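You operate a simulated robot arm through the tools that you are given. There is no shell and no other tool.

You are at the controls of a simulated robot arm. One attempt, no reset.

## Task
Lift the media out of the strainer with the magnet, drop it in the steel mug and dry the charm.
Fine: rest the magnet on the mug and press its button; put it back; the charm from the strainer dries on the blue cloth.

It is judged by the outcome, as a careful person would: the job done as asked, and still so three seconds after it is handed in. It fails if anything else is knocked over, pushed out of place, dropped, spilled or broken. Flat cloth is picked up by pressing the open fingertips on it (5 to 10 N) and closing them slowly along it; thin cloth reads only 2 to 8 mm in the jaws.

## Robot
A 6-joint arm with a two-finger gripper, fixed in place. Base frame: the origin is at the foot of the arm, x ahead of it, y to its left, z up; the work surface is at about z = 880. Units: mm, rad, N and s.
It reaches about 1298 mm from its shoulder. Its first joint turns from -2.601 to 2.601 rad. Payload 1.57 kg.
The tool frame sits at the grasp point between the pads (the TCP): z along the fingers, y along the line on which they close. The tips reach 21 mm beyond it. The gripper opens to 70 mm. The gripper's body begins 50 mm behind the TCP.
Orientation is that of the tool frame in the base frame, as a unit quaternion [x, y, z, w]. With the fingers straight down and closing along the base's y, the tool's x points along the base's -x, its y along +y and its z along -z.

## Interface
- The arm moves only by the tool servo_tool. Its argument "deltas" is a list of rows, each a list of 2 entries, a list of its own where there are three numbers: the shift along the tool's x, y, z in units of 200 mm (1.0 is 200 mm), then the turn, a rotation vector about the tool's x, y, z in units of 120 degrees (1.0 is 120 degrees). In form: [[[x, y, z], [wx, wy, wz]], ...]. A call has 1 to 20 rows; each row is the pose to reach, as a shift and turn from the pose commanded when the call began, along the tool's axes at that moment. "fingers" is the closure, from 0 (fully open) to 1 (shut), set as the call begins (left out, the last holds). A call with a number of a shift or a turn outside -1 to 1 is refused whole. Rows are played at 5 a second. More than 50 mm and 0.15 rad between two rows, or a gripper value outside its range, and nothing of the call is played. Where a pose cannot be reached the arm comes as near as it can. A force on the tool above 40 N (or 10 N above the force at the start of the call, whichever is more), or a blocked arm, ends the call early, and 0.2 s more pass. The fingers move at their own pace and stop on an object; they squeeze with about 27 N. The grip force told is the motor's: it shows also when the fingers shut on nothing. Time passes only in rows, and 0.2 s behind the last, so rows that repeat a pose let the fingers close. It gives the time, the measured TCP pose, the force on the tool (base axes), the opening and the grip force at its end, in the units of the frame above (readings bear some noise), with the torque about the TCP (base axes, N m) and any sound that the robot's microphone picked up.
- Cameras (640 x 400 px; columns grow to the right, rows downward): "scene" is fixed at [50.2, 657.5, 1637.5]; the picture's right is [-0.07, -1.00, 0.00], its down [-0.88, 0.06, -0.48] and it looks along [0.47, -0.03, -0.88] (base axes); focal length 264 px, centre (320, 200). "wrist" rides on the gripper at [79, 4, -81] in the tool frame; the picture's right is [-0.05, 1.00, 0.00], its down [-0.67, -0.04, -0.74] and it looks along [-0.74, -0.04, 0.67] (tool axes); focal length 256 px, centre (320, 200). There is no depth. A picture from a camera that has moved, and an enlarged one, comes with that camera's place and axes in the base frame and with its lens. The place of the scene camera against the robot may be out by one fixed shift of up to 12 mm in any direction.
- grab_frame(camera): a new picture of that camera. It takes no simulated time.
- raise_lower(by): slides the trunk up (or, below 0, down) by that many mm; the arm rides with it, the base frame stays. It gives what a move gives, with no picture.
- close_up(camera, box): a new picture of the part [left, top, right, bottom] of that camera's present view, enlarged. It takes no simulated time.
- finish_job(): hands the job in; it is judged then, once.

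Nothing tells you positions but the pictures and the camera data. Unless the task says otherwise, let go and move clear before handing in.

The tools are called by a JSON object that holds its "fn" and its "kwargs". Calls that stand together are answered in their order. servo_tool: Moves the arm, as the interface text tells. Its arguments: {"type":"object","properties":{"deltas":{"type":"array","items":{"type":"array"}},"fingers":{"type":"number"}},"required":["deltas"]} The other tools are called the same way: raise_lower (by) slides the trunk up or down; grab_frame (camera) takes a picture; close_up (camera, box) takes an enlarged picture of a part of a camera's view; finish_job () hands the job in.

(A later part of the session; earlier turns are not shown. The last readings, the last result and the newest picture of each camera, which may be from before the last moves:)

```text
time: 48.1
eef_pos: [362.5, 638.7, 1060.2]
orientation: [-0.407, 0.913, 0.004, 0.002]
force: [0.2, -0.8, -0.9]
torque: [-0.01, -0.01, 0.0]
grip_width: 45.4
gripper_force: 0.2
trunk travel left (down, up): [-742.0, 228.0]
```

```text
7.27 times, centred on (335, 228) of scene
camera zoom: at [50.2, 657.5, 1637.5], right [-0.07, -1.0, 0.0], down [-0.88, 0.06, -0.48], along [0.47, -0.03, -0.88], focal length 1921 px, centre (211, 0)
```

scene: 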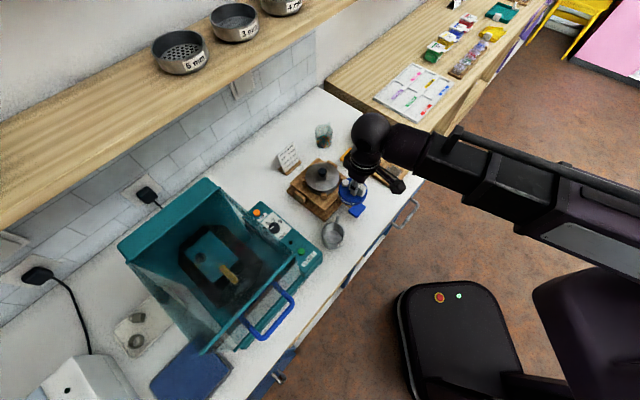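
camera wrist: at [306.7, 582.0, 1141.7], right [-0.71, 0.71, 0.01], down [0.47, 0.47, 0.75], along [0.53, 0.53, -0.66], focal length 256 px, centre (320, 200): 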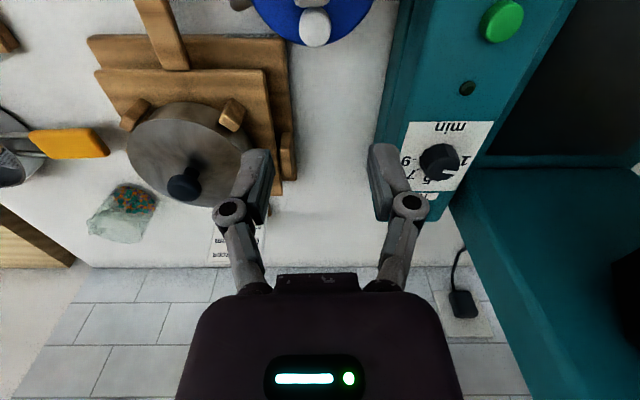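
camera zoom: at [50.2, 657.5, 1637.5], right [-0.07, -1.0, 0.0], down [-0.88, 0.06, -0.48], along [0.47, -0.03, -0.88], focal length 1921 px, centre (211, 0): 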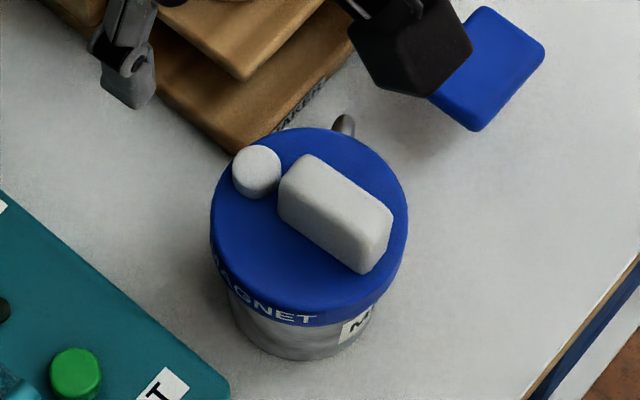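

Very clear view: the button is a free-standing disc ≈18 mm across, centred at about (339.5, 612.3), just beyond the handle's end. I'll close the fingers, centre them above it, and press gently.

{"fn": "servo_tool", "kwargs": {"deltas": [[[0, 0, 0], [0, 0, 0]], [[0, 0, 0], [0, 0, 0]], [[0.06, 0, 0], [0, 0, 0]], [[0.12, 0, 0], [0, 0, 0]], [[0.171, -0.003, 0], [0, 0, 0]], [[0.171, -0.003, 0], [0, 0, 0]]], "fingers": 1}}

{"fn": "raise_lower", "kwargs": {"by": -50}}

{"fn": "grab_frame", "kwargs": {"camera": "wrist"}}

{"fn": "close_up", "kwargs": {"camera": "scene", "box": [310, 195, 360, 250]}}

```text
time: 49.5
eef_pos: [339.3, 612.1, 1059.5]
orientation: [-0.407, 0.913, 0.004, 0.002]
force: [0.3, 0.2, 0.6]
torque: [0.0, -0.02, -0.01]
grip_width: 0.2
gripper_force: 26.5
trunk travel left (down, up): [-742.0, 228.0]
```

```text
time: 50.4
eef_pos: [338.9, 611.2, 1010.5]
orientation: [-0.408, 0.913, 0.004, 0.002]
force: [0.8, -0.5, 0.9]
torque: [0.0, 0.02, 0.01]
grip_width: 0.0
gripper_force: 26.4
trunk travel left (down, up): [-692.0, 278.0]
```

```text
taken
camera wrist: at [283.3, 555.1, 1091.7], right [-0.71, 0.71, 0.01], down [0.47, 0.47, 0.75], along [0.53, 0.53, -0.66], focal length 256 px, centre (320, 200)
```

wrist: 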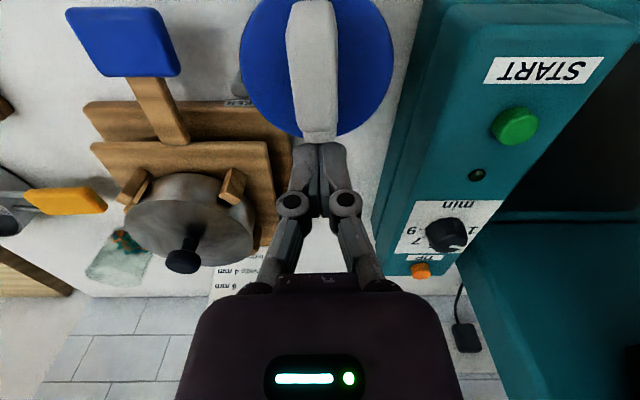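

```text
7.27 times, centred on (335, 222) of scene
camera zoom: at [50.2, 657.5, 1637.5], right [-0.07, -1.0, 0.0], down [-0.88, 0.06, -0.48], along [0.47, -0.03, -0.88], focal length 1921 px, centre (211, 36)
```

zoom: 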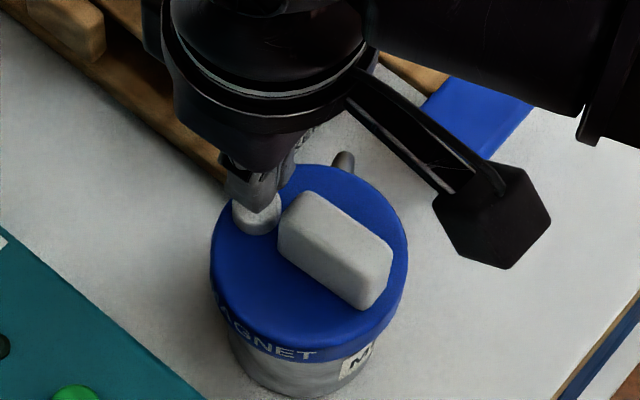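

{"fn": "close_up", "kwargs": {"camera": "scene", "box": [318, 212, 338, 232]}}

{"fn": "close_up", "kwargs": {"camera": "wrist", "box": [260, 60, 380, 160]}}

```text
16.00 times, centred on (328, 222) of scene
camera zoom: at [50.2, 657.5, 1637.5], right [-0.07, -1.0, 0.0], down [-0.88, 0.06, -0.48], along [0.47, -0.03, -0.88], focal length 4227 px, centre (192, -152)
```

zoom: 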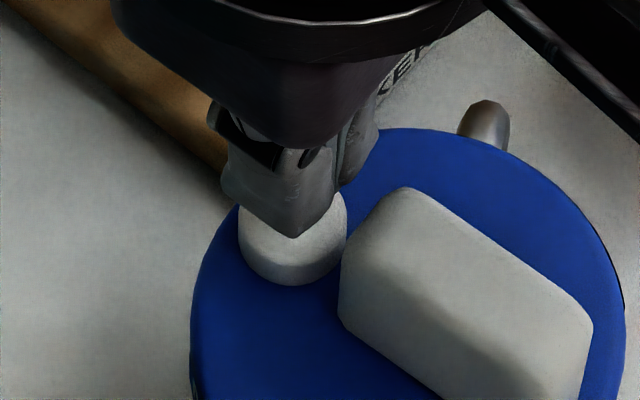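

```text
4.00 times, centred on (320, 110) of wrist
camera zoom: at [283.3, 555.1, 1091.7], right [-0.71, 0.71, 0.01], down [0.47, 0.47, 0.75], along [0.53, 0.53, -0.66], focal length 1024 px, centre (320, 560)
```

zoom: 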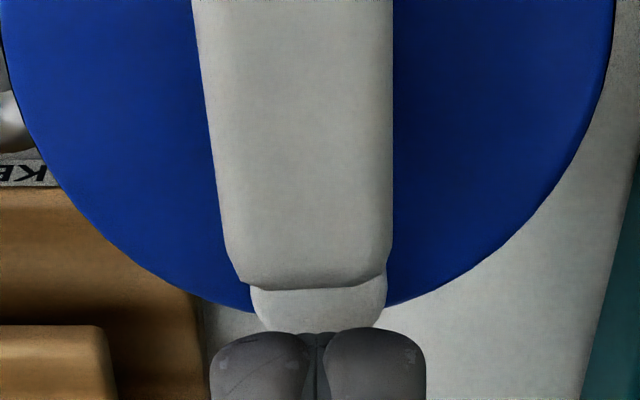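

The closed tips are over the button (perhaps 2 mm off laterally), clear of the handle. Trim and descend in steps.

{"fn": "servo_tool", "kwargs": {"deltas": [[[-0.003, -0.01, 0], [0, 0, 0]], [[-0.003, -0.01, 0], [0, 0, 0]]]}}

{"fn": "raise_lower", "kwargs": {"by": -14}}

{"fn": "close_up", "kwargs": {"camera": "scene", "box": [318, 212, 338, 232]}}

{"fn": "close_up", "kwargs": {"camera": "wrist", "box": [260, 60, 380, 160]}}

```text
time: 51.0
eef_pos: [342.2, 611.0, 1011.0]
orientation: [-0.407, 0.913, 0.003, 0.002]
force: [0.2, -0.2, 0.3]
torque: [-0.04, 0.02, 0.01]
grip_width: 0.1
gripper_force: 27.2
trunk travel left (down, up): [-692.0, 278.0]
```

```text
time: 51.7
eef_pos: [340.7, 610.2, 996.6]
orientation: [-0.407, 0.913, 0.003, 0.002]
force: [-0.9, 0.4, 0.3]
torque: [0.01, -0.01, 0.0]
grip_width: 0.1
gripper_force: 27.1
trunk travel left (down, up): [-678.0, 292.0]
```

```text
16.00 times, centred on (328, 222) of scene
camera zoom: at [50.2, 657.5, 1637.5], right [-0.07, -1.0, 0.0], down [-0.88, 0.06, -0.48], along [0.47, -0.03, -0.88], focal length 4227 px, centre (192, -152)
```

zoom: 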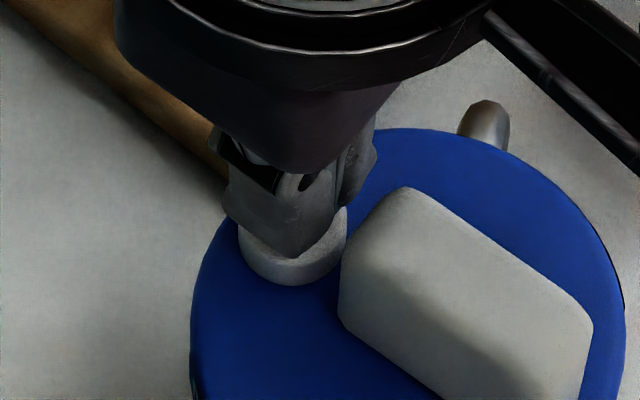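

```text
4.00 times, centred on (320, 110) of wrist
camera zoom: at [285.5, 554.6, 1077.6], right [-0.71, 0.71, 0.01], down [0.47, 0.47, 0.75], along [0.53, 0.53, -0.66], focal length 1024 px, centre (320, 560)
```

zoom: 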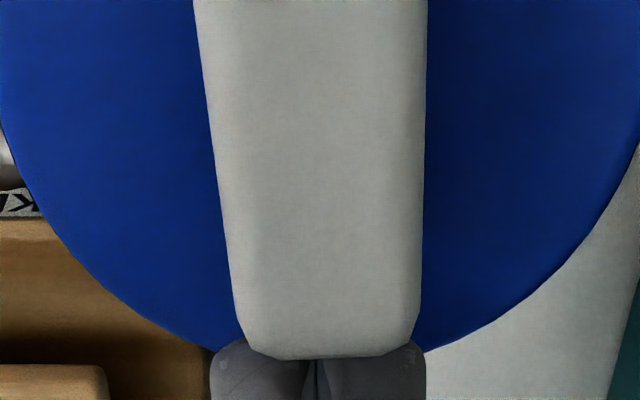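

{"fn": "raise_lower", "kwargs": {"by": -3}}

{"fn": "raise_lower", "kwargs": {"by": -2}}

```text
time: 52.2
eef_pos: [342.3, 611.6, 993.3]
orientation: [-0.408, 0.913, 0.005, 0.003]
force: [-0.8, -0.4, 0.2]
torque: [-0.03, -0.02, 0.0]
grip_width: 0.0
gripper_force: 27.2
trunk travel left (down, up): [-675.0, 295.0]
```

```text
time: 52.7
eef_pos: [340.9, 610.0, 992.9]
orientation: [-0.407, 0.913, 0.005, 0.002]
force: [0.0, 0.5, -0.6]
torque: [-0.01, -0.02, 0.04]
grip_width: 0.0
gripper_force: 26.3
trunk travel left (down, up): [-673.0, 297.0]
```

{"fn": "raise_lower", "kwargs": {"by": -2}}

{"fn": "raise_lower", "kwargs": {"by": -1.5}}

```text
time: 53.2
eef_pos: [341.3, 611.6, 989.1]
orientation: [-0.408, 0.913, 0.004, 0.002]
force: [0.3, -0.1, 0.4]
torque: [0.01, 0.0, -0.01]
grip_width: 0.0
gripper_force: 27.2
trunk travel left (down, up): [-671.0, 299.0]
heard: click
```

```text
time: 53.7
eef_pos: [341.4, 611.3, 987.1]
orientation: [-0.407, 0.913, 0.004, 0.002]
force: [-0.2, 1.0, 1.3]
torque: [-0.01, 0.03, 0.01]
grip_width: 0.0
gripper_force: 26.8
trunk travel left (down, up): [-669.0, 301.0]
```

A click — the button is pressed. Holding a moment for the media to fall, then rising.

{"fn": "servo_tool", "kwargs": {"deltas": [[[0, 0, 0], [0, 0, 0]], [[0, 0, 0], [0, 0, 0]], [[0, 0, 0], [0, 0, 0]], [[0, 0, 0], [0, 0, 0]], [[0, 0, 0], [0, 0, 0]]]}}

{"fn": "raise_lower", "kwargs": {"by": 60}}

{"fn": "grab_frame", "kwargs": {"camera": "wrist"}}

{"fn": "close_up", "kwargs": {"camera": "scene", "box": [310, 195, 360, 255]}}

```text
time: 54.9
eef_pos: [342.2, 611.7, 988.5]
orientation: [-0.407, 0.913, 0.004, 0.001]
force: [0.1, 0.1, 1.6]
torque: [0.01, -0.03, -0.04]
grip_width: 0.1
gripper_force: 27.2
trunk travel left (down, up): [-669.0, 301.0]
```

```text
time: 55.9
eef_pos: [341.4, 611.5, 1047.4]
orientation: [-0.408, 0.913, 0.004, 0.002]
force: [-0.5, -0.6, 0.4]
torque: [-0.01, 0.01, 0.0]
grip_width: 0.1
gripper_force: 27.2
trunk travel left (down, up): [-729.0, 241.0]
```

```text
taken
camera wrist: at [285.5, 554.9, 1129.0], right [-0.71, 0.71, 0.01], down [0.47, 0.47, 0.75], along [0.53, 0.53, -0.66], focal length 256 px, centre (320, 200)
```

wrist: 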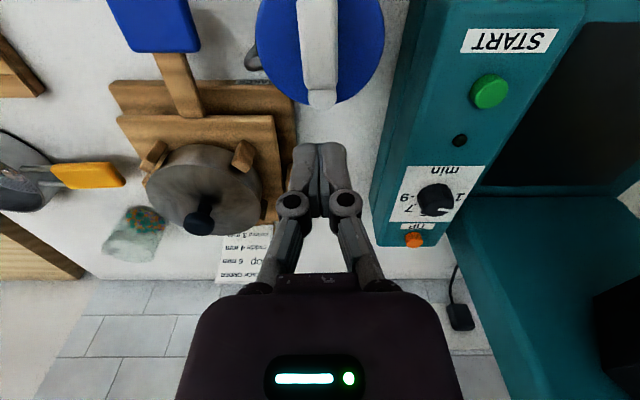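

```text
6.67 times, centred on (335, 225) of scene
camera zoom: at [50.2, 657.5, 1637.5], right [-0.07, -1.0, 0.0], down [-0.88, 0.06, -0.48], along [0.47, -0.03, -0.88], focal length 1761 px, centre (220, 33)
```

zoom: 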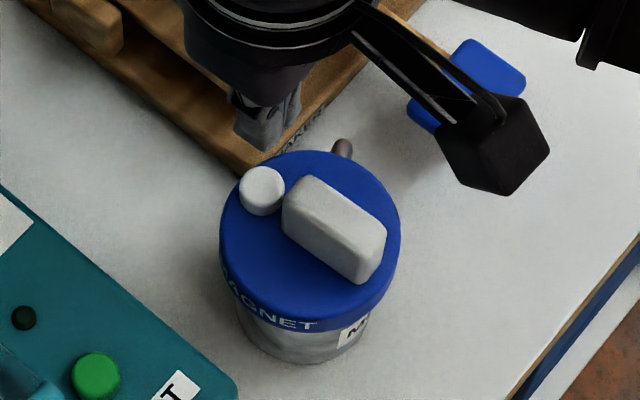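

Magnet stable after the press. Re-gripping the handle by retracing my moves, fingers opened first.

{"fn": "servo_tool", "kwargs": {"deltas": [[[0, 0, 0], [0, 0, 0]], [[0, 0, 0], [0, 0, 0]], [[0.06, 0.004, 0], [0, 0, 0]], [[0.12, 0.008, 0], [0, 0, 0]], [[0.182, 0.013, 0], [0, 0, 0]], [[0.182, 0.013, 0], [0, 0, 0]]], "fingers": 0.35}}

{"fn": "raise_lower", "kwargs": {"by": -35}}

{"fn": "close_up", "kwargs": {"camera": "wrist", "box": [200, 0, 440, 200]}}

```text
time: 57.3
eef_pos: [315.4, 584.6, 1047.7]
orientation: [-0.407, 0.913, 0.004, 0.003]
force: [0.2, 0.2, 0.4]
torque: [-0.01, 0.02, 0.01]
grip_width: 45.5
gripper_force: 0.0
trunk travel left (down, up): [-729.0, 241.0]
```

```text
time: 58.1
eef_pos: [316.0, 584.4, 1012.7]
orientation: [-0.407, 0.913, 0.004, 0.002]
force: [0.0, -0.4, 0.8]
torque: [-0.03, 0.02, -0.01]
grip_width: 45.6
gripper_force: 0.0
trunk travel left (down, up): [-694.0, 276.0]
```

```text
2.00 times, centred on (320, 100) of wrist
camera zoom: at [259.6, 528.7, 1094.1], right [-0.71, 0.71, 0.01], down [0.47, 0.47, 0.75], along [0.53, 0.53, -0.66], focal length 512 px, centre (320, 400)
```

zoom: 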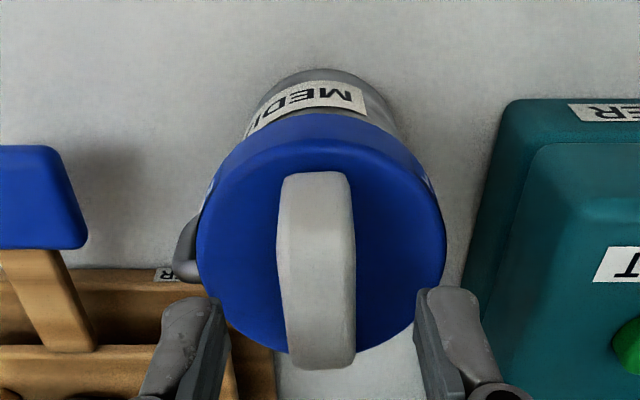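

{"fn": "raise_lower", "kwargs": {"by": -23}}

{"fn": "servo_tool", "kwargs": {"deltas": [[[0, 0, 0], [0, 0, 0]], [[0, 0, 0], [0, 0, 0]], [[0, 0, 0], [0, 0, 0]], [[0, 0, 0], [0, 0, 0]], [[0, 0, 0], [0, 0, 0]]], "fingers": 1}}

{"fn": "close_up", "kwargs": {"camera": "wrist", "box": [200, 0, 440, 200]}}

```text
time: 58.8
eef_pos: [316.2, 585.4, 990.0]
orientation: [-0.408, 0.913, 0.003, 0.002]
force: [-0.2, 0.3, 0.4]
torque: [-0.02, 0.02, 0.03]
grip_width: 45.1
gripper_force: 0.1
trunk travel left (down, up): [-671.0, 299.0]
```

```text
time: 60.0
eef_pos: [315.7, 585.1, 990.8]
orientation: [-0.407, 0.913, 0.004, 0.002]
force: [0.6, -0.4, 3.2]
torque: [-0.01, -0.01, -0.01]
grip_width: 17.5
gripper_force: 26.8
trunk travel left (down, up): [-671.0, 299.0]
```

```text
2.00 times, centred on (320, 100) of wrist
camera zoom: at [259.5, 528.6, 1071.2], right [-0.71, 0.71, 0.01], down [0.47, 0.47, 0.75], along [0.53, 0.53, -0.66], focal length 512 px, centre (320, 400)
```

zoom: 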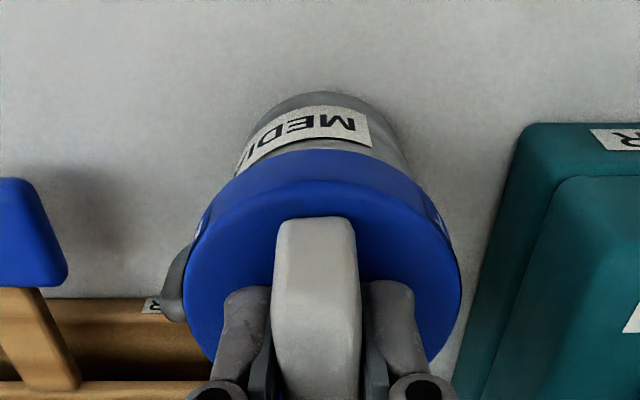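

Gripped. Lifting straight up and then checking the mug's contents.

{"fn": "raise_lower", "kwargs": {"by": 45}}

{"fn": "raise_lower", "kwargs": {"by": 50}}

{"fn": "close_up", "kwargs": {"camera": "scene", "box": [310, 195, 360, 255]}}

{"fn": "grab_frame", "kwargs": {"camera": "wrist"}}

```text
time: 60.9
eef_pos: [315.7, 585.4, 1034.7]
orientation: [-0.408, 0.913, 0.003, 0.002]
force: [-0.8, 0.8, -1.8]
torque: [-0.01, 0.02, 0.01]
grip_width: 17.5
gripper_force: 27.2
trunk travel left (down, up): [-716.0, 254.0]
```

```text
time: 61.8
eef_pos: [316.5, 584.8, 1084.6]
orientation: [-0.407, 0.913, 0.004, 0.003]
force: [0.1, 0.0, -1.3]
torque: [-0.01, -0.03, -0.01]
grip_width: 17.5
gripper_force: 27.2
trunk travel left (down, up): [-766.0, 204.0]
```

```text
6.67 times, centred on (335, 225) of scene
camera zoom: at [50.2, 657.5, 1637.5], right [-0.07, -1.0, 0.0], down [-0.88, 0.06, -0.48], along [0.47, -0.03, -0.88], focal length 1761 px, centre (220, 33)
```

zoom: 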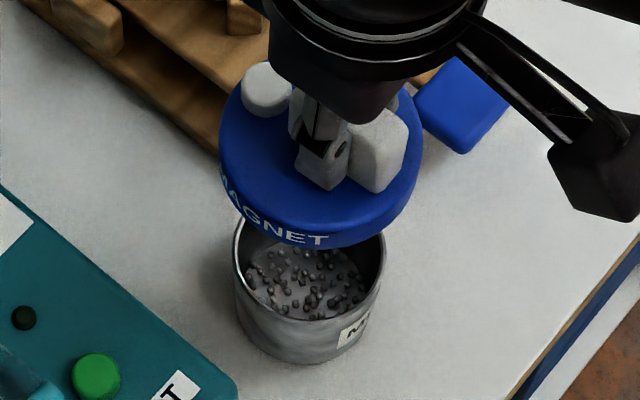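

```text
taken
camera wrist: at [259.7, 529.0, 1166.0], right [-0.71, 0.71, 0.0], down [0.47, 0.47, 0.75], along [0.53, 0.53, -0.66], focal length 256 px, centre (320, 200)
```

wrist: 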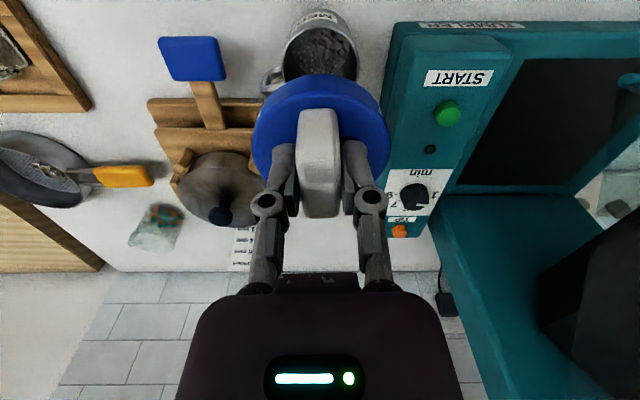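

The media are all in the mug. Before returning the magnet I'll double-check the strainer for leftovers.

{"fn": "close_up", "kwargs": {"camera": "scene", "box": [340, 115, 395, 160]}}

{"fn": "close_up", "kwargs": {"camera": "wrist", "box": [0, 110, 170, 230]}}

{"fn": "close_up", "kwargs": {"camera": "scene", "box": [321, 225, 346, 248]}}

```text
8.89 times, centred on (368, 138) of scene
camera zoom: at [50.2, 657.5, 1637.5], right [-0.07, -1.0, 0.0], down [-0.88, 0.06, -0.48], along [0.47, -0.03, -0.88], focal length 2348 px, centre (-102, 756)
```

zoom: 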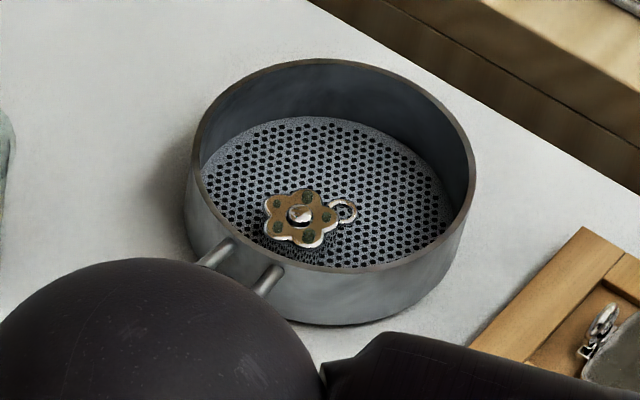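

```text
3.33 times, centred on (85, 170) of wrist
camera zoom: at [259.7, 529.0, 1166.0], right [-0.71, 0.71, 0.0], down [0.47, 0.47, 0.75], along [0.53, 0.53, -0.66], focal length 853 px, centre (1103, 300)
```

zoom: 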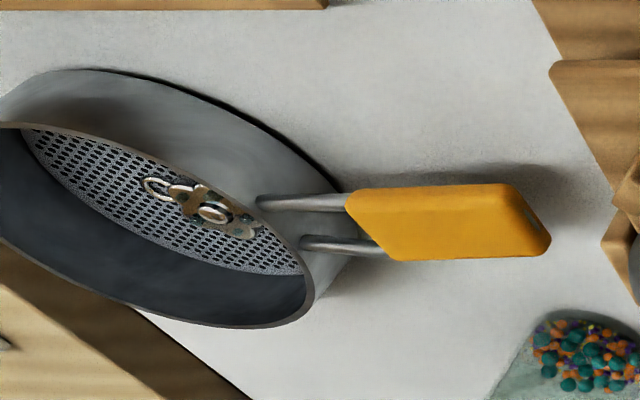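

```text
16.00 times, centred on (334, 236) of scene
camera zoom: at [50.2, 657.5, 1637.5], right [-0.07, -1.0, 0.0], down [-0.88, 0.06, -0.48], along [0.47, -0.03, -0.88], focal length 4227 px, centre (104, -384)
```

zoom: 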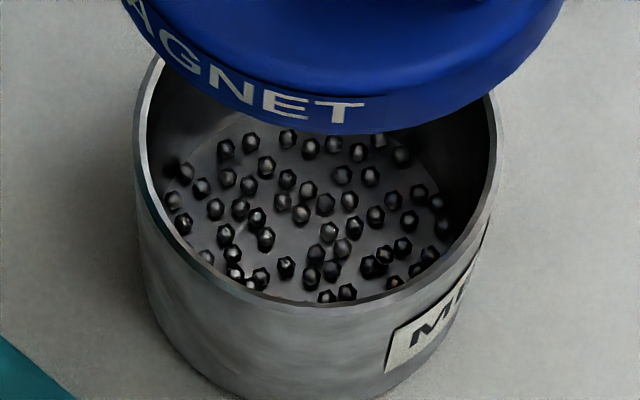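

Strainer is clean; the media count looks complete in the mug. Returning the magnet by retracing the path, rotating back to the original yaw.

{"fn": "servo_tool", "kwargs": {"deltas": [[[-0.009, -0.0724, 0], [0, 0, 0.0577]], [[-0.018, -0.1448, 0], [0, 0, 0.1154]], [[-0.027, -0.2172, 0], [0, 0, 0.1731]], [[-0.036, -0.2897, 0], [0, 0, 0.2308]], [[-0.045, -0.3621, 0], [0, 0, 0.2885]], [[-0.054, -0.4345, 0], [0, 0, 0.3462]], [[-0.063, -0.507, 0], [0, 0, 0.4038]], [[-0.072, -0.5794, 0], [0, 0, 0.4615]], [[-0.081, -0.6518, 0], [0, 0, 0.5192]], [[-0.09, -0.7242, 0], [0, 0, 0.5769]], [[-0.099, -0.7966, 0], [0, 0, 0.6346]], [[-0.108, -0.869, 0], [0, 0, 0.6923]], [[-0.1165, -0.9415, 0], [0, 0, 0.75]], [[-0.1165, -0.9415, 0], [0, 0, 0.75]]]}}

{"fn": "grab_frame", "kwargs": {"camera": "scene"}}

```text
time: 64.8
eef_pos: [473.0, 475.5, 1084.9]
orientation: [0.358, 0.934, 0.004, -0.001]
force: [1.6, 0.7, -1.7]
torque: [0.04, 0.01, 0.02]
grip_width: 17.9
gripper_force: 27.4
trunk travel left (down, up): [-766.0, 204.0]
```

```text
taken
```

scene: 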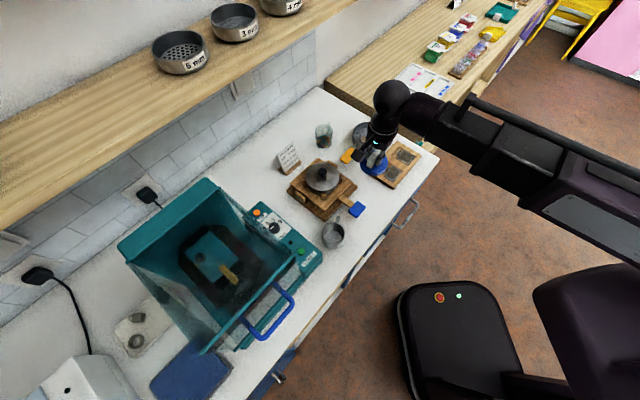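

{"fn": "servo_tool", "kwargs": {"deltas": [[[-0.11, 0.066, 0], [0, 0, 0]], [[-0.22, 0.132, 0], [0, 0, 0]], [[-0.33, 0.198, 0], [0, 0, 0]], [[-0.44, 0.264, 0], [0, 0, 0]], [[-0.55, 0.33, 0], [0, 0, 0]], [[-0.66, 0.396, 0], [0, 0, 0]], [[-0.77, 0.462, 0], [0, 0, 0]], [[-0.88, 0.528, 0], [0, 0, 0]], [[-0.99, 0.593, 0], [0, 0, 0]], [[-0.99, 0.593, 0], [0, 0, 0]]]}}

{"fn": "grab_frame", "kwargs": {"camera": "wrist"}}

```text
time: 67.0
eef_pos: [699.2, 431.9, 1084.8]
orientation: [0.357, 0.934, 0.004, -0.002]
force: [0.3, -0.2, -2.0]
torque: [0.0, 0.03, -0.01]
grip_width: 17.7
gripper_force: 26.6
trunk travel left (down, up): [-766.0, 204.0]
```

```text
taken
camera wrist: at [641.7, 488.1, 1167.0], right [0.71, 0.71, 0.01], down [0.47, -0.48, 0.74], along [0.53, -0.52, -0.67], focal length 256 px, centre (320, 200)
```

wrist: 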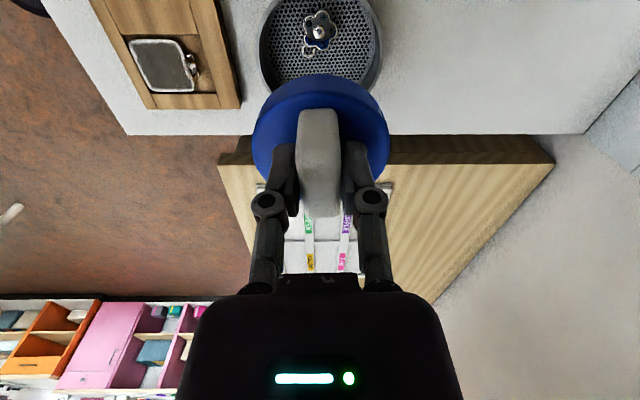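

{"fn": "raise_lower", "kwargs": {"by": -92}}

{"fn": "servo_tool", "kwargs": {"deltas": [[[-0.015, 0.1, 0], [0, 0, 0]], [[-0.03, 0.2, 0], [0, 0, 0]], [[-0.045, 0.3, 0], [0, 0, 0]], [[-0.06, 0.4, 0], [0, 0, 0]], [[-0.075, 0.5, 0], [0, 0, 0]], [[-0.092, 0.5937, 0], [0, 0, 0]], [[-0.092, 0.5937, 0], [0, 0, 0]]]}}

{"fn": "close_up", "kwargs": {"camera": "scene", "box": [310, 60, 410, 160]}}

```text
time: 68.3
eef_pos: [698.9, 432.8, 993.1]
orientation: [0.357, 0.934, 0.005, 0.0]
force: [0.4, -0.1, -1.8]
torque: [0.01, 0.0, -0.02]
grip_width: 17.4
gripper_force: 26.8
trunk travel left (down, up): [-674.0, 296.0]
```

```text
time: 69.9
eef_pos: [791.7, 508.6, 993.5]
orientation: [0.357, 0.934, 0.004, -0.001]
force: [-0.2, 0.7, -2.6]
torque: [-0.04, 0.01, -0.01]
grip_width: 17.7
gripper_force: 26.5
trunk travel left (down, up): [-674.0, 296.0]
```

```text
4.00 times, centred on (360, 110) of scene
camera zoom: at [50.2, 657.5, 1637.5], right [-0.07, -1.0, 0.0], down [-0.88, 0.06, -0.48], along [0.47, -0.03, -0.88], focal length 1057 px, centre (160, 560)
```

zoom: 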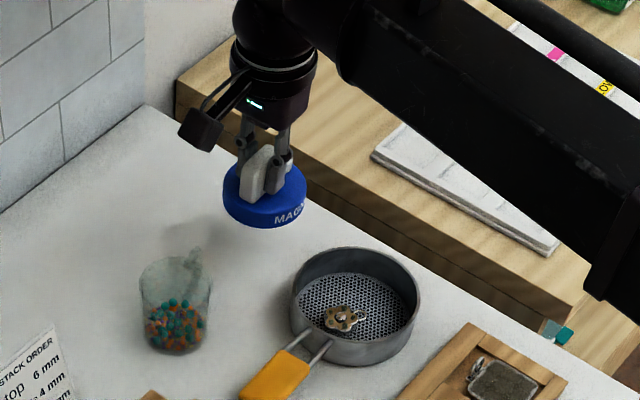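

Position matches the original lift picture. Lowering to the bench.

{"fn": "raise_lower", "kwargs": {"by": -56}}

{"fn": "raise_lower", "kwargs": {"by": -3}}

{"fn": "raise_lower", "kwargs": {"by": -1.5}}

```text
time: 70.8
eef_pos: [791.4, 508.3, 938.1]
orientation: [0.357, 0.934, 0.005, 0.0]
force: [-0.1, -1.2, -1.8]
torque: [0.02, 0.01, 0.01]
grip_width: 17.6
gripper_force: 26.9
trunk travel left (down, up): [-618.0, 352.0]
```

```text
time: 71.4
eef_pos: [792.2, 508.2, 933.6]
orientation: [0.358, 0.934, 0.005, -0.002]
force: [-0.2, -0.1, -1.4]
torque: [0.0, -0.01, 0.0]
grip_width: 17.8
gripper_force: 27.1
trunk travel left (down, up): [-615.0, 355.0]
```

```text
time: 71.9
eef_pos: [792.1, 508.7, 932.6]
orientation: [0.357, 0.934, 0.005, 0.001]
force: [3.7, 2.6, 12.6]
torque: [-0.25, -0.46, 0.13]
grip_width: 17.4
gripper_force: 26.5
trunk travel left (down, up): [-614.0, 356.0]
```

Contact with the bench. Releasing.

{"fn": "servo_tool", "kwargs": {"deltas": [[[0, 0, 0], [0, 0, 0]], [[0, 0, 0], [0, 0, 0]], [[0, 0, 0], [0, 0, 0]], [[0, 0, 0], [0, 0, 0]]], "fingers": 0.3}}

{"fn": "raise_lower", "kwargs": {"by": 60}}

{"fn": "close_up", "kwargs": {"camera": "scene", "box": [310, 60, 410, 160]}}

{"fn": "grab_frame", "kwargs": {"camera": "wrist"}}

```text
time: 72.9
eef_pos: [792.6, 508.6, 932.7]
orientation: [0.358, 0.934, 0.005, -0.002]
force: [0.4, 0.8, 0.7]
torque: [-0.01, -0.03, 0.03]
grip_width: 48.9
gripper_force: 0.1
trunk travel left (down, up): [-614.0, 356.0]
```

```text
time: 73.9
eef_pos: [791.6, 508.5, 992.1]
orientation: [0.357, 0.934, 0.004, -0.002]
force: [0.1, -0.4, -0.5]
torque: [0.02, -0.01, -0.02]
grip_width: 48.8
gripper_force: 0.2
trunk travel left (down, up): [-674.0, 296.0]
```

```text
4.00 times, centred on (360, 110) of scene
camera zoom: at [50.2, 657.5, 1637.5], right [-0.07, -1.0, 0.0], down [-0.88, 0.06, -0.48], along [0.47, -0.03, -0.88], focal length 1057 px, centre (160, 560)
```

zoom: 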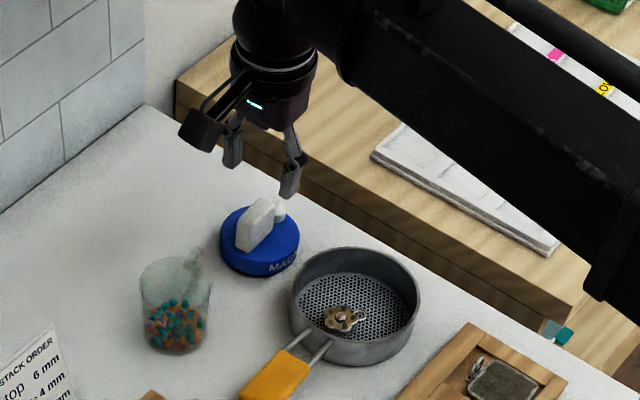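

```text
taken
camera wrist: at [735.6, 564.6, 1074.4], right [0.71, 0.71, 0.01], down [0.47, -0.48, 0.74], along [0.53, -0.52, -0.67], focal length 256 px, centre (320, 200)
```

wrist: 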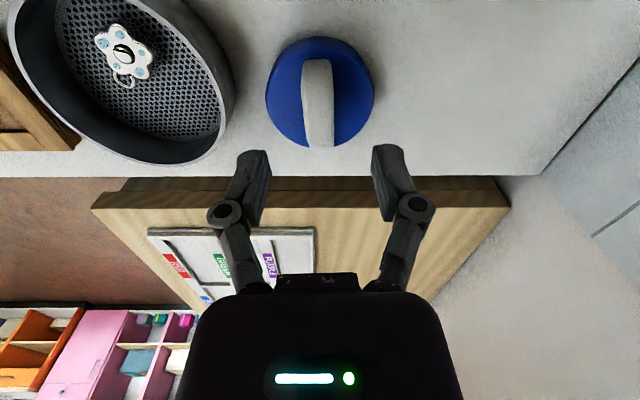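

Magnet is back in its place. Now the charm: moving above it at safe height to plan the grasp.

{"fn": "servo_tool", "kwargs": {"deltas": [[[0.019, -0.1, 0], [0, 0, 0]], [[0.038, -0.2, 0], [0, 0, 0]], [[0.057, -0.3, 0], [0, 0, 0]], [[0.076, -0.4, 0], [0, 0, 0]], [[0.095, -0.5, 0], [0, 0, 0]], [[0.114, -0.596, 0], [0, 0, 0]], [[0.114, -0.596, 0], [0, 0, 0]]]}}

{"fn": "close_up", "kwargs": {"camera": "wrist", "box": [220, 0, 420, 170]}}

{"fn": "close_up", "kwargs": {"camera": "wrist", "box": [290, 50, 350, 110]}}

{"fn": "close_up", "kwargs": {"camera": "scene", "box": [340, 100, 395, 160]}}

```text
time: 75.5
eef_pos: [696.2, 435.4, 993.3]
orientation: [0.357, 0.934, 0.004, -0.001]
force: [0.2, 0.7, 0.2]
torque: [0.0, -0.03, 0.01]
grip_width: 49.0
gripper_force: 0.1
trunk travel left (down, up): [-674.0, 296.0]
```

```text
2.35 times, centred on (320, 85) of wrist
camera zoom: at [638.8, 491.3, 1074.4], right [0.71, 0.71, 0.01], down [0.47, -0.48, 0.74], along [0.53, -0.52, -0.67], focal length 602 px, centre (320, 471)
```

zoom: 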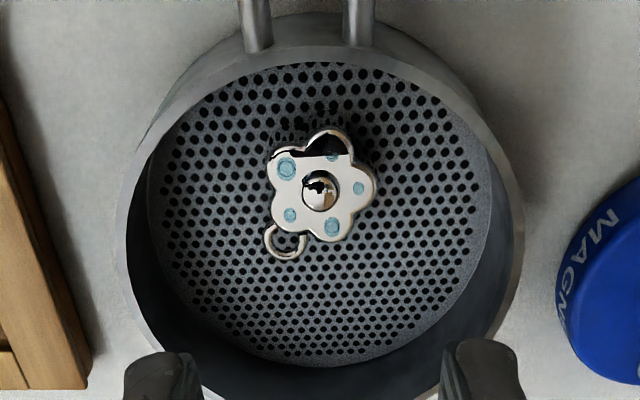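

```text
6.67 times, centred on (320, 80) of wrist
camera zoom: at [638.8, 491.3, 1074.4], right [0.71, 0.71, 0.01], down [0.47, -0.48, 0.74], along [0.53, -0.52, -0.67], focal length 1707 px, centre (320, 1000)
```

zoom: 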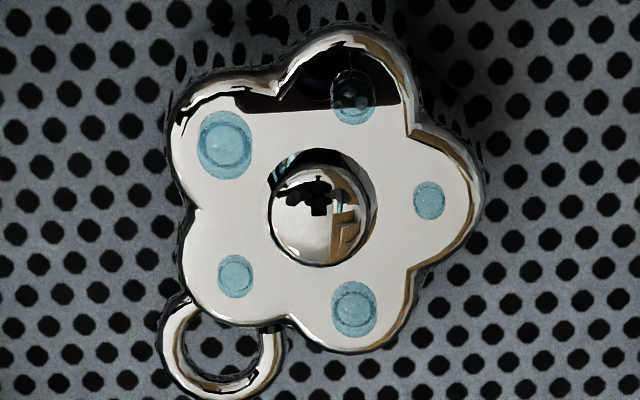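

```text
6.67 times, centred on (368, 130) of scene
camera zoom: at [50.2, 657.5, 1637.5], right [-0.07, -1.0, 0.0], down [-0.88, 0.06, -0.48], along [0.47, -0.03, -0.88], focal length 1761 px, centre (3, 667)
```

zoom: 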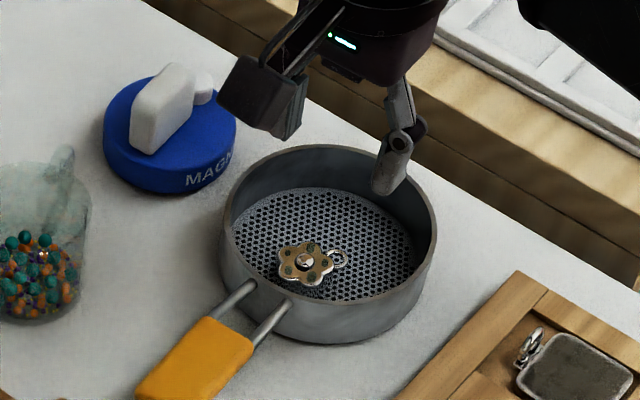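

The current yaw is ideal: one pad meets two petals, the other a petal tip (~33 mm across). Small trim, then descend into the strainer.

{"fn": "servo_tool", "kwargs": {"deltas": [[[0.007, 0.0035, 0], [0, 0, 0]], [[0.007, 0.0035, 0], [0, 0, 0]]]}}

{"fn": "raise_lower", "kwargs": {"by": -50}}

{"fn": "close_up", "kwargs": {"camera": "wrist", "box": [220, 40, 420, 210]}}

{"fn": "close_up", "kwargs": {"camera": "scene", "box": [340, 100, 395, 160]}}

```text
time: 76.1
eef_pos: [694.4, 436.4, 992.5]
orientation: [0.358, 0.934, 0.004, -0.001]
force: [-0.5, -0.3, 0.2]
torque: [0.04, 0.02, -0.02]
grip_width: 48.9
gripper_force: 0.0
trunk travel left (down, up): [-674.0, 296.0]
```

```text
time: 77.0
eef_pos: [693.9, 436.3, 942.0]
orientation: [0.357, 0.934, 0.003, -0.001]
force: [0.7, 0.9, -0.4]
torque: [-0.05, 0.0, -0.01]
grip_width: 49.2
gripper_force: 0.1
trunk travel left (down, up): [-624.0, 346.0]
```

```text
2.35 times, centred on (320, 125) of wrist
camera zoom: at [638.3, 492.8, 1024.6], right [0.71, 0.71, 0.01], down [0.47, -0.48, 0.74], along [0.53, -0.52, -0.67], focal length 602 px, centre (320, 376)
```

zoom: 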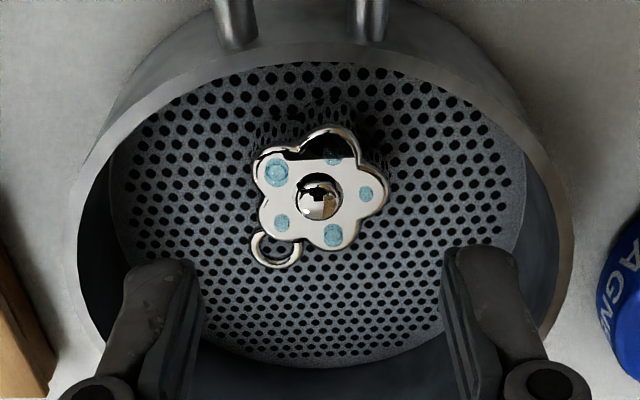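

```text
6.67 times, centred on (368, 130) of scene
camera zoom: at [50.2, 657.5, 1637.5], right [-0.07, -1.0, 0.0], down [-0.88, 0.06, -0.48], along [0.47, -0.03, -0.88], focal length 1761 px, centre (3, 667)
```

zoom: 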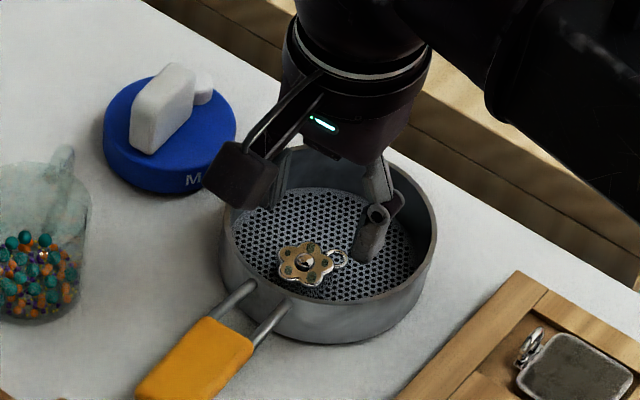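

{"fn": "raise_lower", "kwargs": {"by": -25}}

{"fn": "close_up", "kwargs": {"camera": "wrist", "box": [220, 60, 420, 230]}}

{"fn": "close_up", "kwargs": {"camera": "scene", "box": [340, 100, 395, 160]}}

```text
time: 77.7
eef_pos: [695.3, 436.6, 918.1]
orientation: [0.358, 0.934, 0.004, 0.0]
force: [-1.1, -0.1, -0.4]
torque: [0.04, -0.01, -0.01]
grip_width: 49.0
gripper_force: 0.0
trunk travel left (down, up): [-599.0, 371.0]
```

```text
2.35 times, centred on (320, 145) of wrist
camera zoom: at [638.3, 492.8, 999.6], right [0.71, 0.71, 0.01], down [0.47, -0.48, 0.74], along [0.53, -0.52, -0.67], focal length 602 px, centre (320, 329)
```

zoom: 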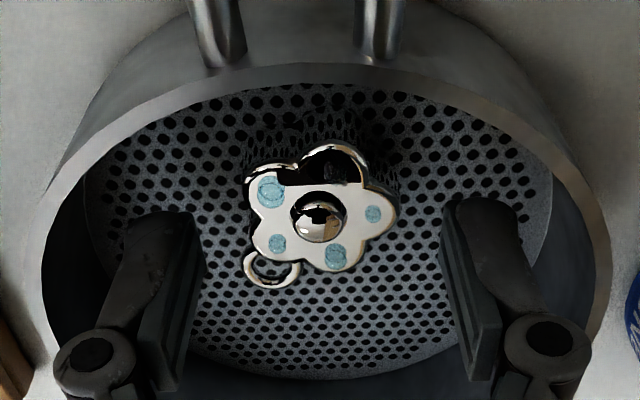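

```text
6.67 times, centred on (368, 130) of scene
camera zoom: at [50.2, 657.5, 1637.5], right [-0.07, -1.0, 0.0], down [-0.88, 0.06, -0.48], along [0.47, -0.03, -0.88], focal length 1761 px, centre (3, 667)
```

zoom: 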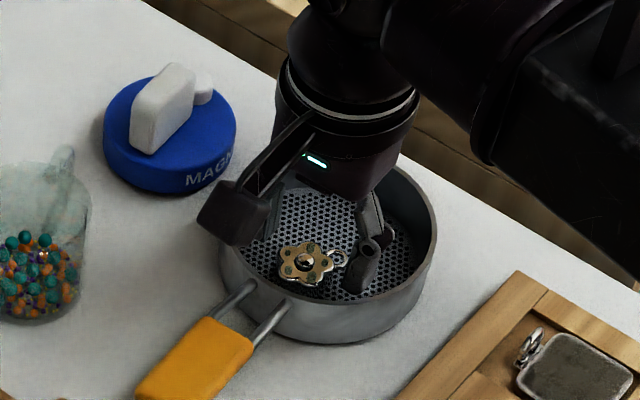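

{"fn": "raise_lower", "kwargs": {"by": -6}}

{"fn": "raise_lower", "kwargs": {"by": -2}}

{"fn": "close_up", "kwargs": {"camera": "wrist", "box": [220, 60, 420, 230]}}

```text
time: 78.3
eef_pos: [694.9, 436.4, 911.9]
orientation: [0.358, 0.934, 0.003, 0.0]
force: [-0.1, -0.3, -0.8]
torque: [-0.02, -0.02, -0.02]
grip_width: 49.2
gripper_force: 0.1
trunk travel left (down, up): [-593.0, 377.0]
```

```text
time: 78.8
eef_pos: [695.1, 437.9, 909.5]
orientation: [0.357, 0.934, 0.005, -0.001]
force: [0.6, 0.4, -0.8]
torque: [-0.02, 0.0, -0.04]
grip_width: 49.1
gripper_force: 0.2
trunk travel left (down, up): [-591.0, 379.0]
```

```text
2.35 times, centred on (320, 145) of wrist
camera zoom: at [638.3, 492.8, 991.5], right [0.71, 0.71, 0.01], down [0.47, -0.48, 0.74], along [0.53, -0.52, -0.67], focal length 602 px, centre (320, 329)
```

zoom: 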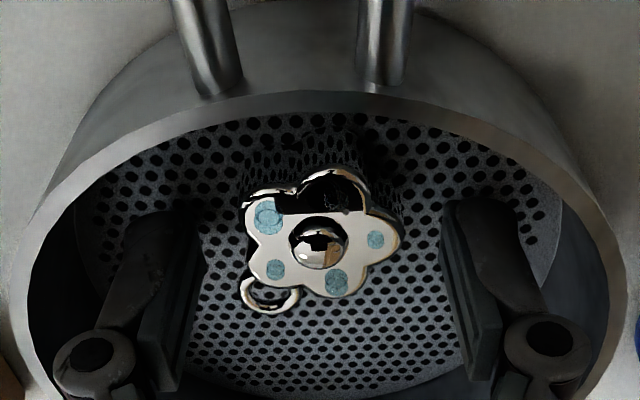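

{"fn": "raise_lower", "kwargs": {"by": -1.5}}

{"fn": "raise_lower", "kwargs": {"by": -1}}

{"fn": "raise_lower", "kwargs": {"by": -1}}

```text
time: 79.3
eef_pos: [695.3, 436.7, 907.8]
orientation: [0.358, 0.934, 0.004, -0.001]
force: [0.3, -0.7, -0.1]
torque: [-0.03, 0.0, 0.0]
grip_width: 49.1
gripper_force: 0.0
trunk travel left (down, up): [-589.0, 381.0]
```

```text
time: 79.8
eef_pos: [694.7, 436.7, 907.5]
orientation: [0.357, 0.934, 0.004, -0.001]
force: [0.2, -0.1, -0.1]
torque: [0.0, -0.02, 0.0]
grip_width: 48.9
gripper_force: 0.1
trunk travel left (down, up): [-588.0, 382.0]
```

```text
time: 80.3
eef_pos: [694.4, 437.6, 906.3]
orientation: [0.357, 0.934, 0.004, -0.001]
force: [-0.2, 0.8, -0.3]
torque: [0.0, -0.01, 0.0]
grip_width: 48.9
gripper_force: 0.1
trunk travel left (down, up): [-587.0, 383.0]
```

{"fn": "raise_lower", "kwargs": {"by": -1}}

{"fn": "close_up", "kwargs": {"camera": "wrist", "box": [220, 80, 420, 220]}}

{"fn": "close_up", "kwargs": {"camera": "scene", "box": [345, 115, 385, 150]}}

```text
time: 80.8
eef_pos: [694.5, 437.2, 905.0]
orientation: [0.357, 0.934, 0.004, -0.002]
force: [-0.3, 0.5, 1.1]
torque: [0.02, 0.02, 0.01]
grip_width: 48.9
gripper_force: 0.1
trunk travel left (down, up): [-586.0, 384.0]
```

```text
2.86 times, centred on (320, 150) of wrist
camera zoom: at [638.3, 492.8, 987.0], right [0.71, 0.71, 0.01], down [0.47, -0.48, 0.74], along [0.53, -0.52, -0.67], focal length 731 px, centre (320, 343)
```

zoom: 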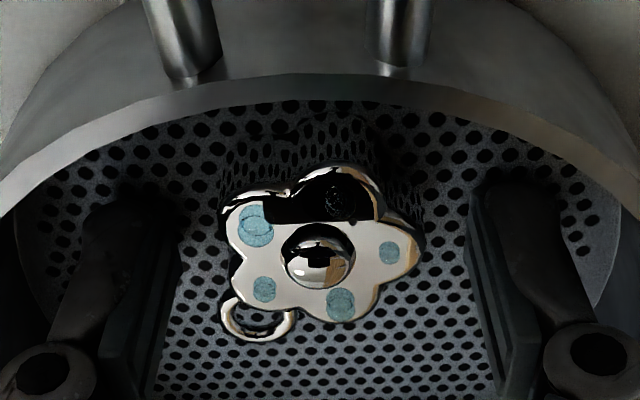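

```text
11.43 times, centred on (365, 132) of scene
camera zoom: at [50.2, 657.5, 1637.5], right [-0.07, -1.0, 0.0], down [-0.88, 0.06, -0.48], along [0.47, -0.03, -0.88], focal length 3019 px, centre (-194, 971)
```

zoom: 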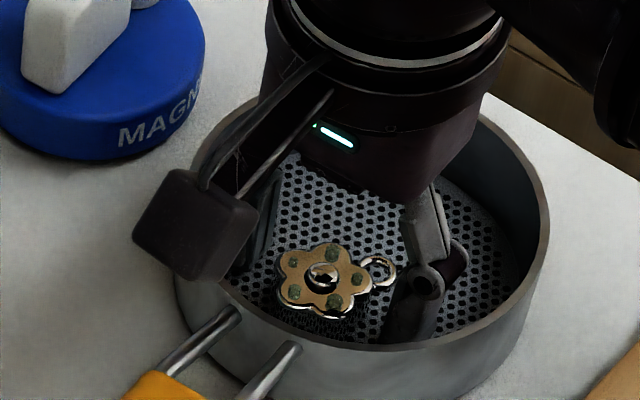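

Tips are just at the mesh, straddling the charm. Backing off half a millimetre and closing.

{"fn": "raise_lower", "kwargs": {"by": 0.7}}

{"fn": "servo_tool", "kwargs": {"deltas": [[[0, 0, 0], [0, 0, 0]], [[0, 0, 0], [0, 0, 0]], [[0, 0, 0], [0, 0, 0]], [[0, 0, 0], [0, 0, 0]], [[0, 0, 0], [0, 0, 0]]], "fingers": 1}}

{"fn": "close_up", "kwargs": {"camera": "wrist", "box": [220, 80, 420, 220]}}

```text
time: 81.3
eef_pos: [694.3, 435.4, 906.8]
orientation: [0.358, 0.934, 0.004, -0.001]
force: [0.7, 0.8, -0.7]
torque: [0.01, 0.01, -0.03]
grip_width: 48.9
gripper_force: 0.1
trunk travel left (down, up): [-587.0, 383.0]
```

```text
time: 82.5
eef_pos: [694.0, 436.9, 904.3]
orientation: [0.358, 0.934, 0.004, -0.001]
force: [0.5, 0.2, 0.8]
torque: [0.01, -0.02, -0.01]
grip_width: 30.8
gripper_force: 26.3
trunk travel left (down, up): [-587.0, 383.0]
```

```text
2.86 times, centred on (320, 150) of wrist
camera zoom: at [638.3, 492.8, 987.8], right [0.71, 0.71, 0.01], down [0.47, -0.48, 0.74], along [0.53, -0.52, -0.67], focal length 731 px, centre (320, 343)
```

zoom: 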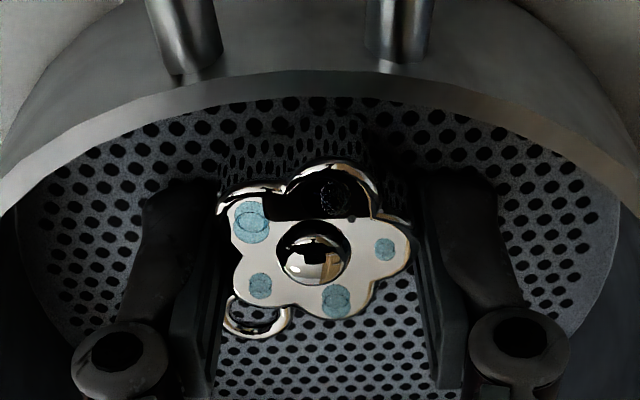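

Gripped at 30.8 mm. Lifting a little and checking.

{"fn": "raise_lower", "kwargs": {"by": 12}}

{"fn": "close_up", "kwargs": {"camera": "wrist", "box": [220, 80, 420, 220]}}

{"fn": "close_up", "kwargs": {"camera": "scene", "box": [345, 110, 390, 150]}}

```text
time: 83.1
eef_pos: [695.0, 437.4, 918.1]
orientation: [0.358, 0.934, 0.004, -0.001]
force: [-0.3, 0.3, -1.3]
torque: [0.0, -0.04, 0.02]
grip_width: 30.8
gripper_force: 27.3
trunk travel left (down, up): [-599.0, 371.0]
```

```text
2.86 times, centred on (320, 150) of wrist
camera zoom: at [638.4, 492.9, 999.6], right [0.71, 0.71, 0.01], down [0.47, -0.48, 0.74], along [0.53, -0.52, -0.67], focal length 731 px, centre (320, 343)
```

zoom: 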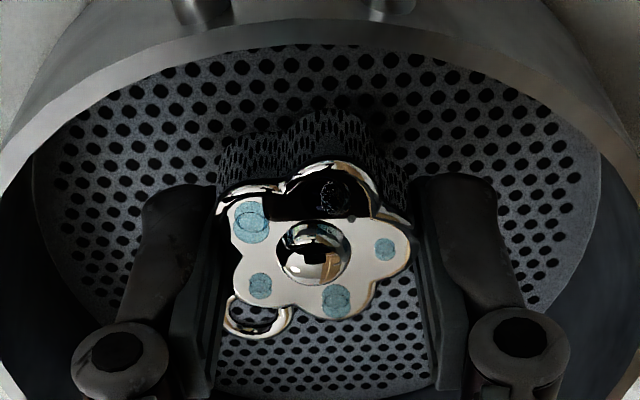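

```text
10.00 times, centred on (368, 130) of scene
camera zoom: at [50.2, 657.5, 1637.5], right [-0.07, -1.0, 0.0], down [-0.88, 0.06, -0.48], along [0.47, -0.03, -0.88], focal length 2642 px, centre (-155, 900)
```

zoom: 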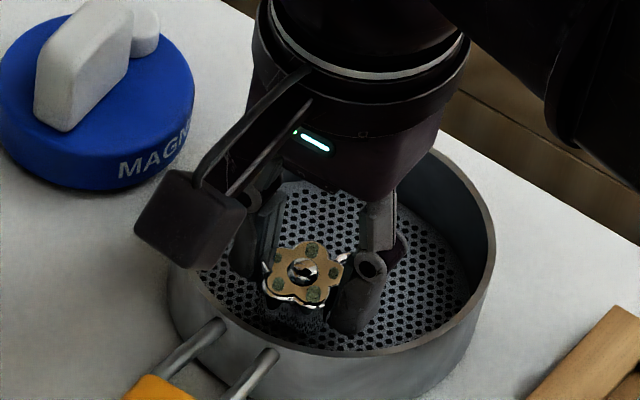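

The charm is held securely and the strainer is undisturbed. Raising to travel height.

{"fn": "raise_lower", "kwargs": {"by": 166}}

{"fn": "close_up", "kwargs": {"camera": "wrist", "box": [220, 20, 420, 220]}}

{"fn": "close_up", "kwargs": {"camera": "scene", "box": [330, 60, 420, 165]}}

```text
time: 85.0
eef_pos: [695.6, 438.1, 1084.0]
orientation: [0.357, 0.934, 0.004, -0.002]
force: [0.3, -0.6, -0.4]
torque: [0.0, 0.01, 0.01]
grip_width: 30.6
gripper_force: 26.5
trunk travel left (down, up): [-765.0, 205.0]
```

```text
2.00 times, centred on (320, 120) of wrist
camera zoom: at [638.4, 492.9, 1165.6], right [0.71, 0.71, 0.01], down [0.47, -0.48, 0.74], along [0.53, -0.52, -0.67], focal length 512 px, centre (320, 360)
```

zoom: 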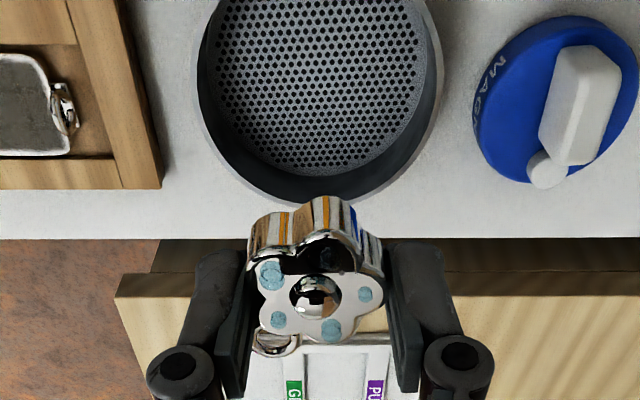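

```text
3.81 times, centred on (375, 112) of scene
camera zoom: at [50.2, 657.5, 1637.5], right [-0.07, -1.0, 0.0], down [-0.88, 0.06, -0.48], along [0.47, -0.03, -0.88], focal length 1006 px, centre (110, 533)
```

zoom: 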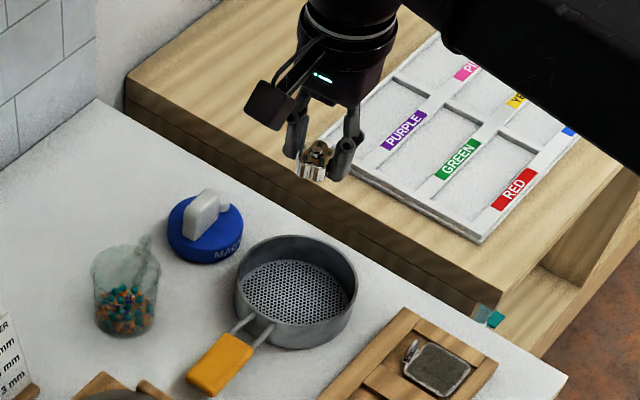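

Strainer is fully empty and the charm is firm in the grip. Travelling along the bench front, first leg.

{"fn": "servo_tool", "kwargs": {"deltas": [[[0.106, -0.066, 0], [0, 0, 0]], [[0.213, -0.133, 0], [0, 0, 0]], [[0.319, -0.199, 0], [0, 0, 0]], [[0.425, -0.266, 0], [0, 0, 0]], [[0.531, -0.332, 0], [0, 0, 0]], [[0.638, -0.399, 0], [0, 0, 0]], [[0.744, -0.465, 0], [0, 0, 0]], [[0.85, -0.532, 0], [0, 0, 0]], [[0.9565, -0.598, 0], [0, 0, 0]], [[0.9565, -0.598, 0], [0, 0, 0]]]}}

```text
time: 87.2
eef_pos: [473.2, 475.4, 1083.8]
orientation: [0.358, 0.934, 0.005, -0.001]
force: [-0.4, 0.9, -1.5]
torque: [-0.01, 0.0, -0.03]
grip_width: 31.0
gripper_force: 26.9
trunk travel left (down, up): [-765.0, 205.0]
```

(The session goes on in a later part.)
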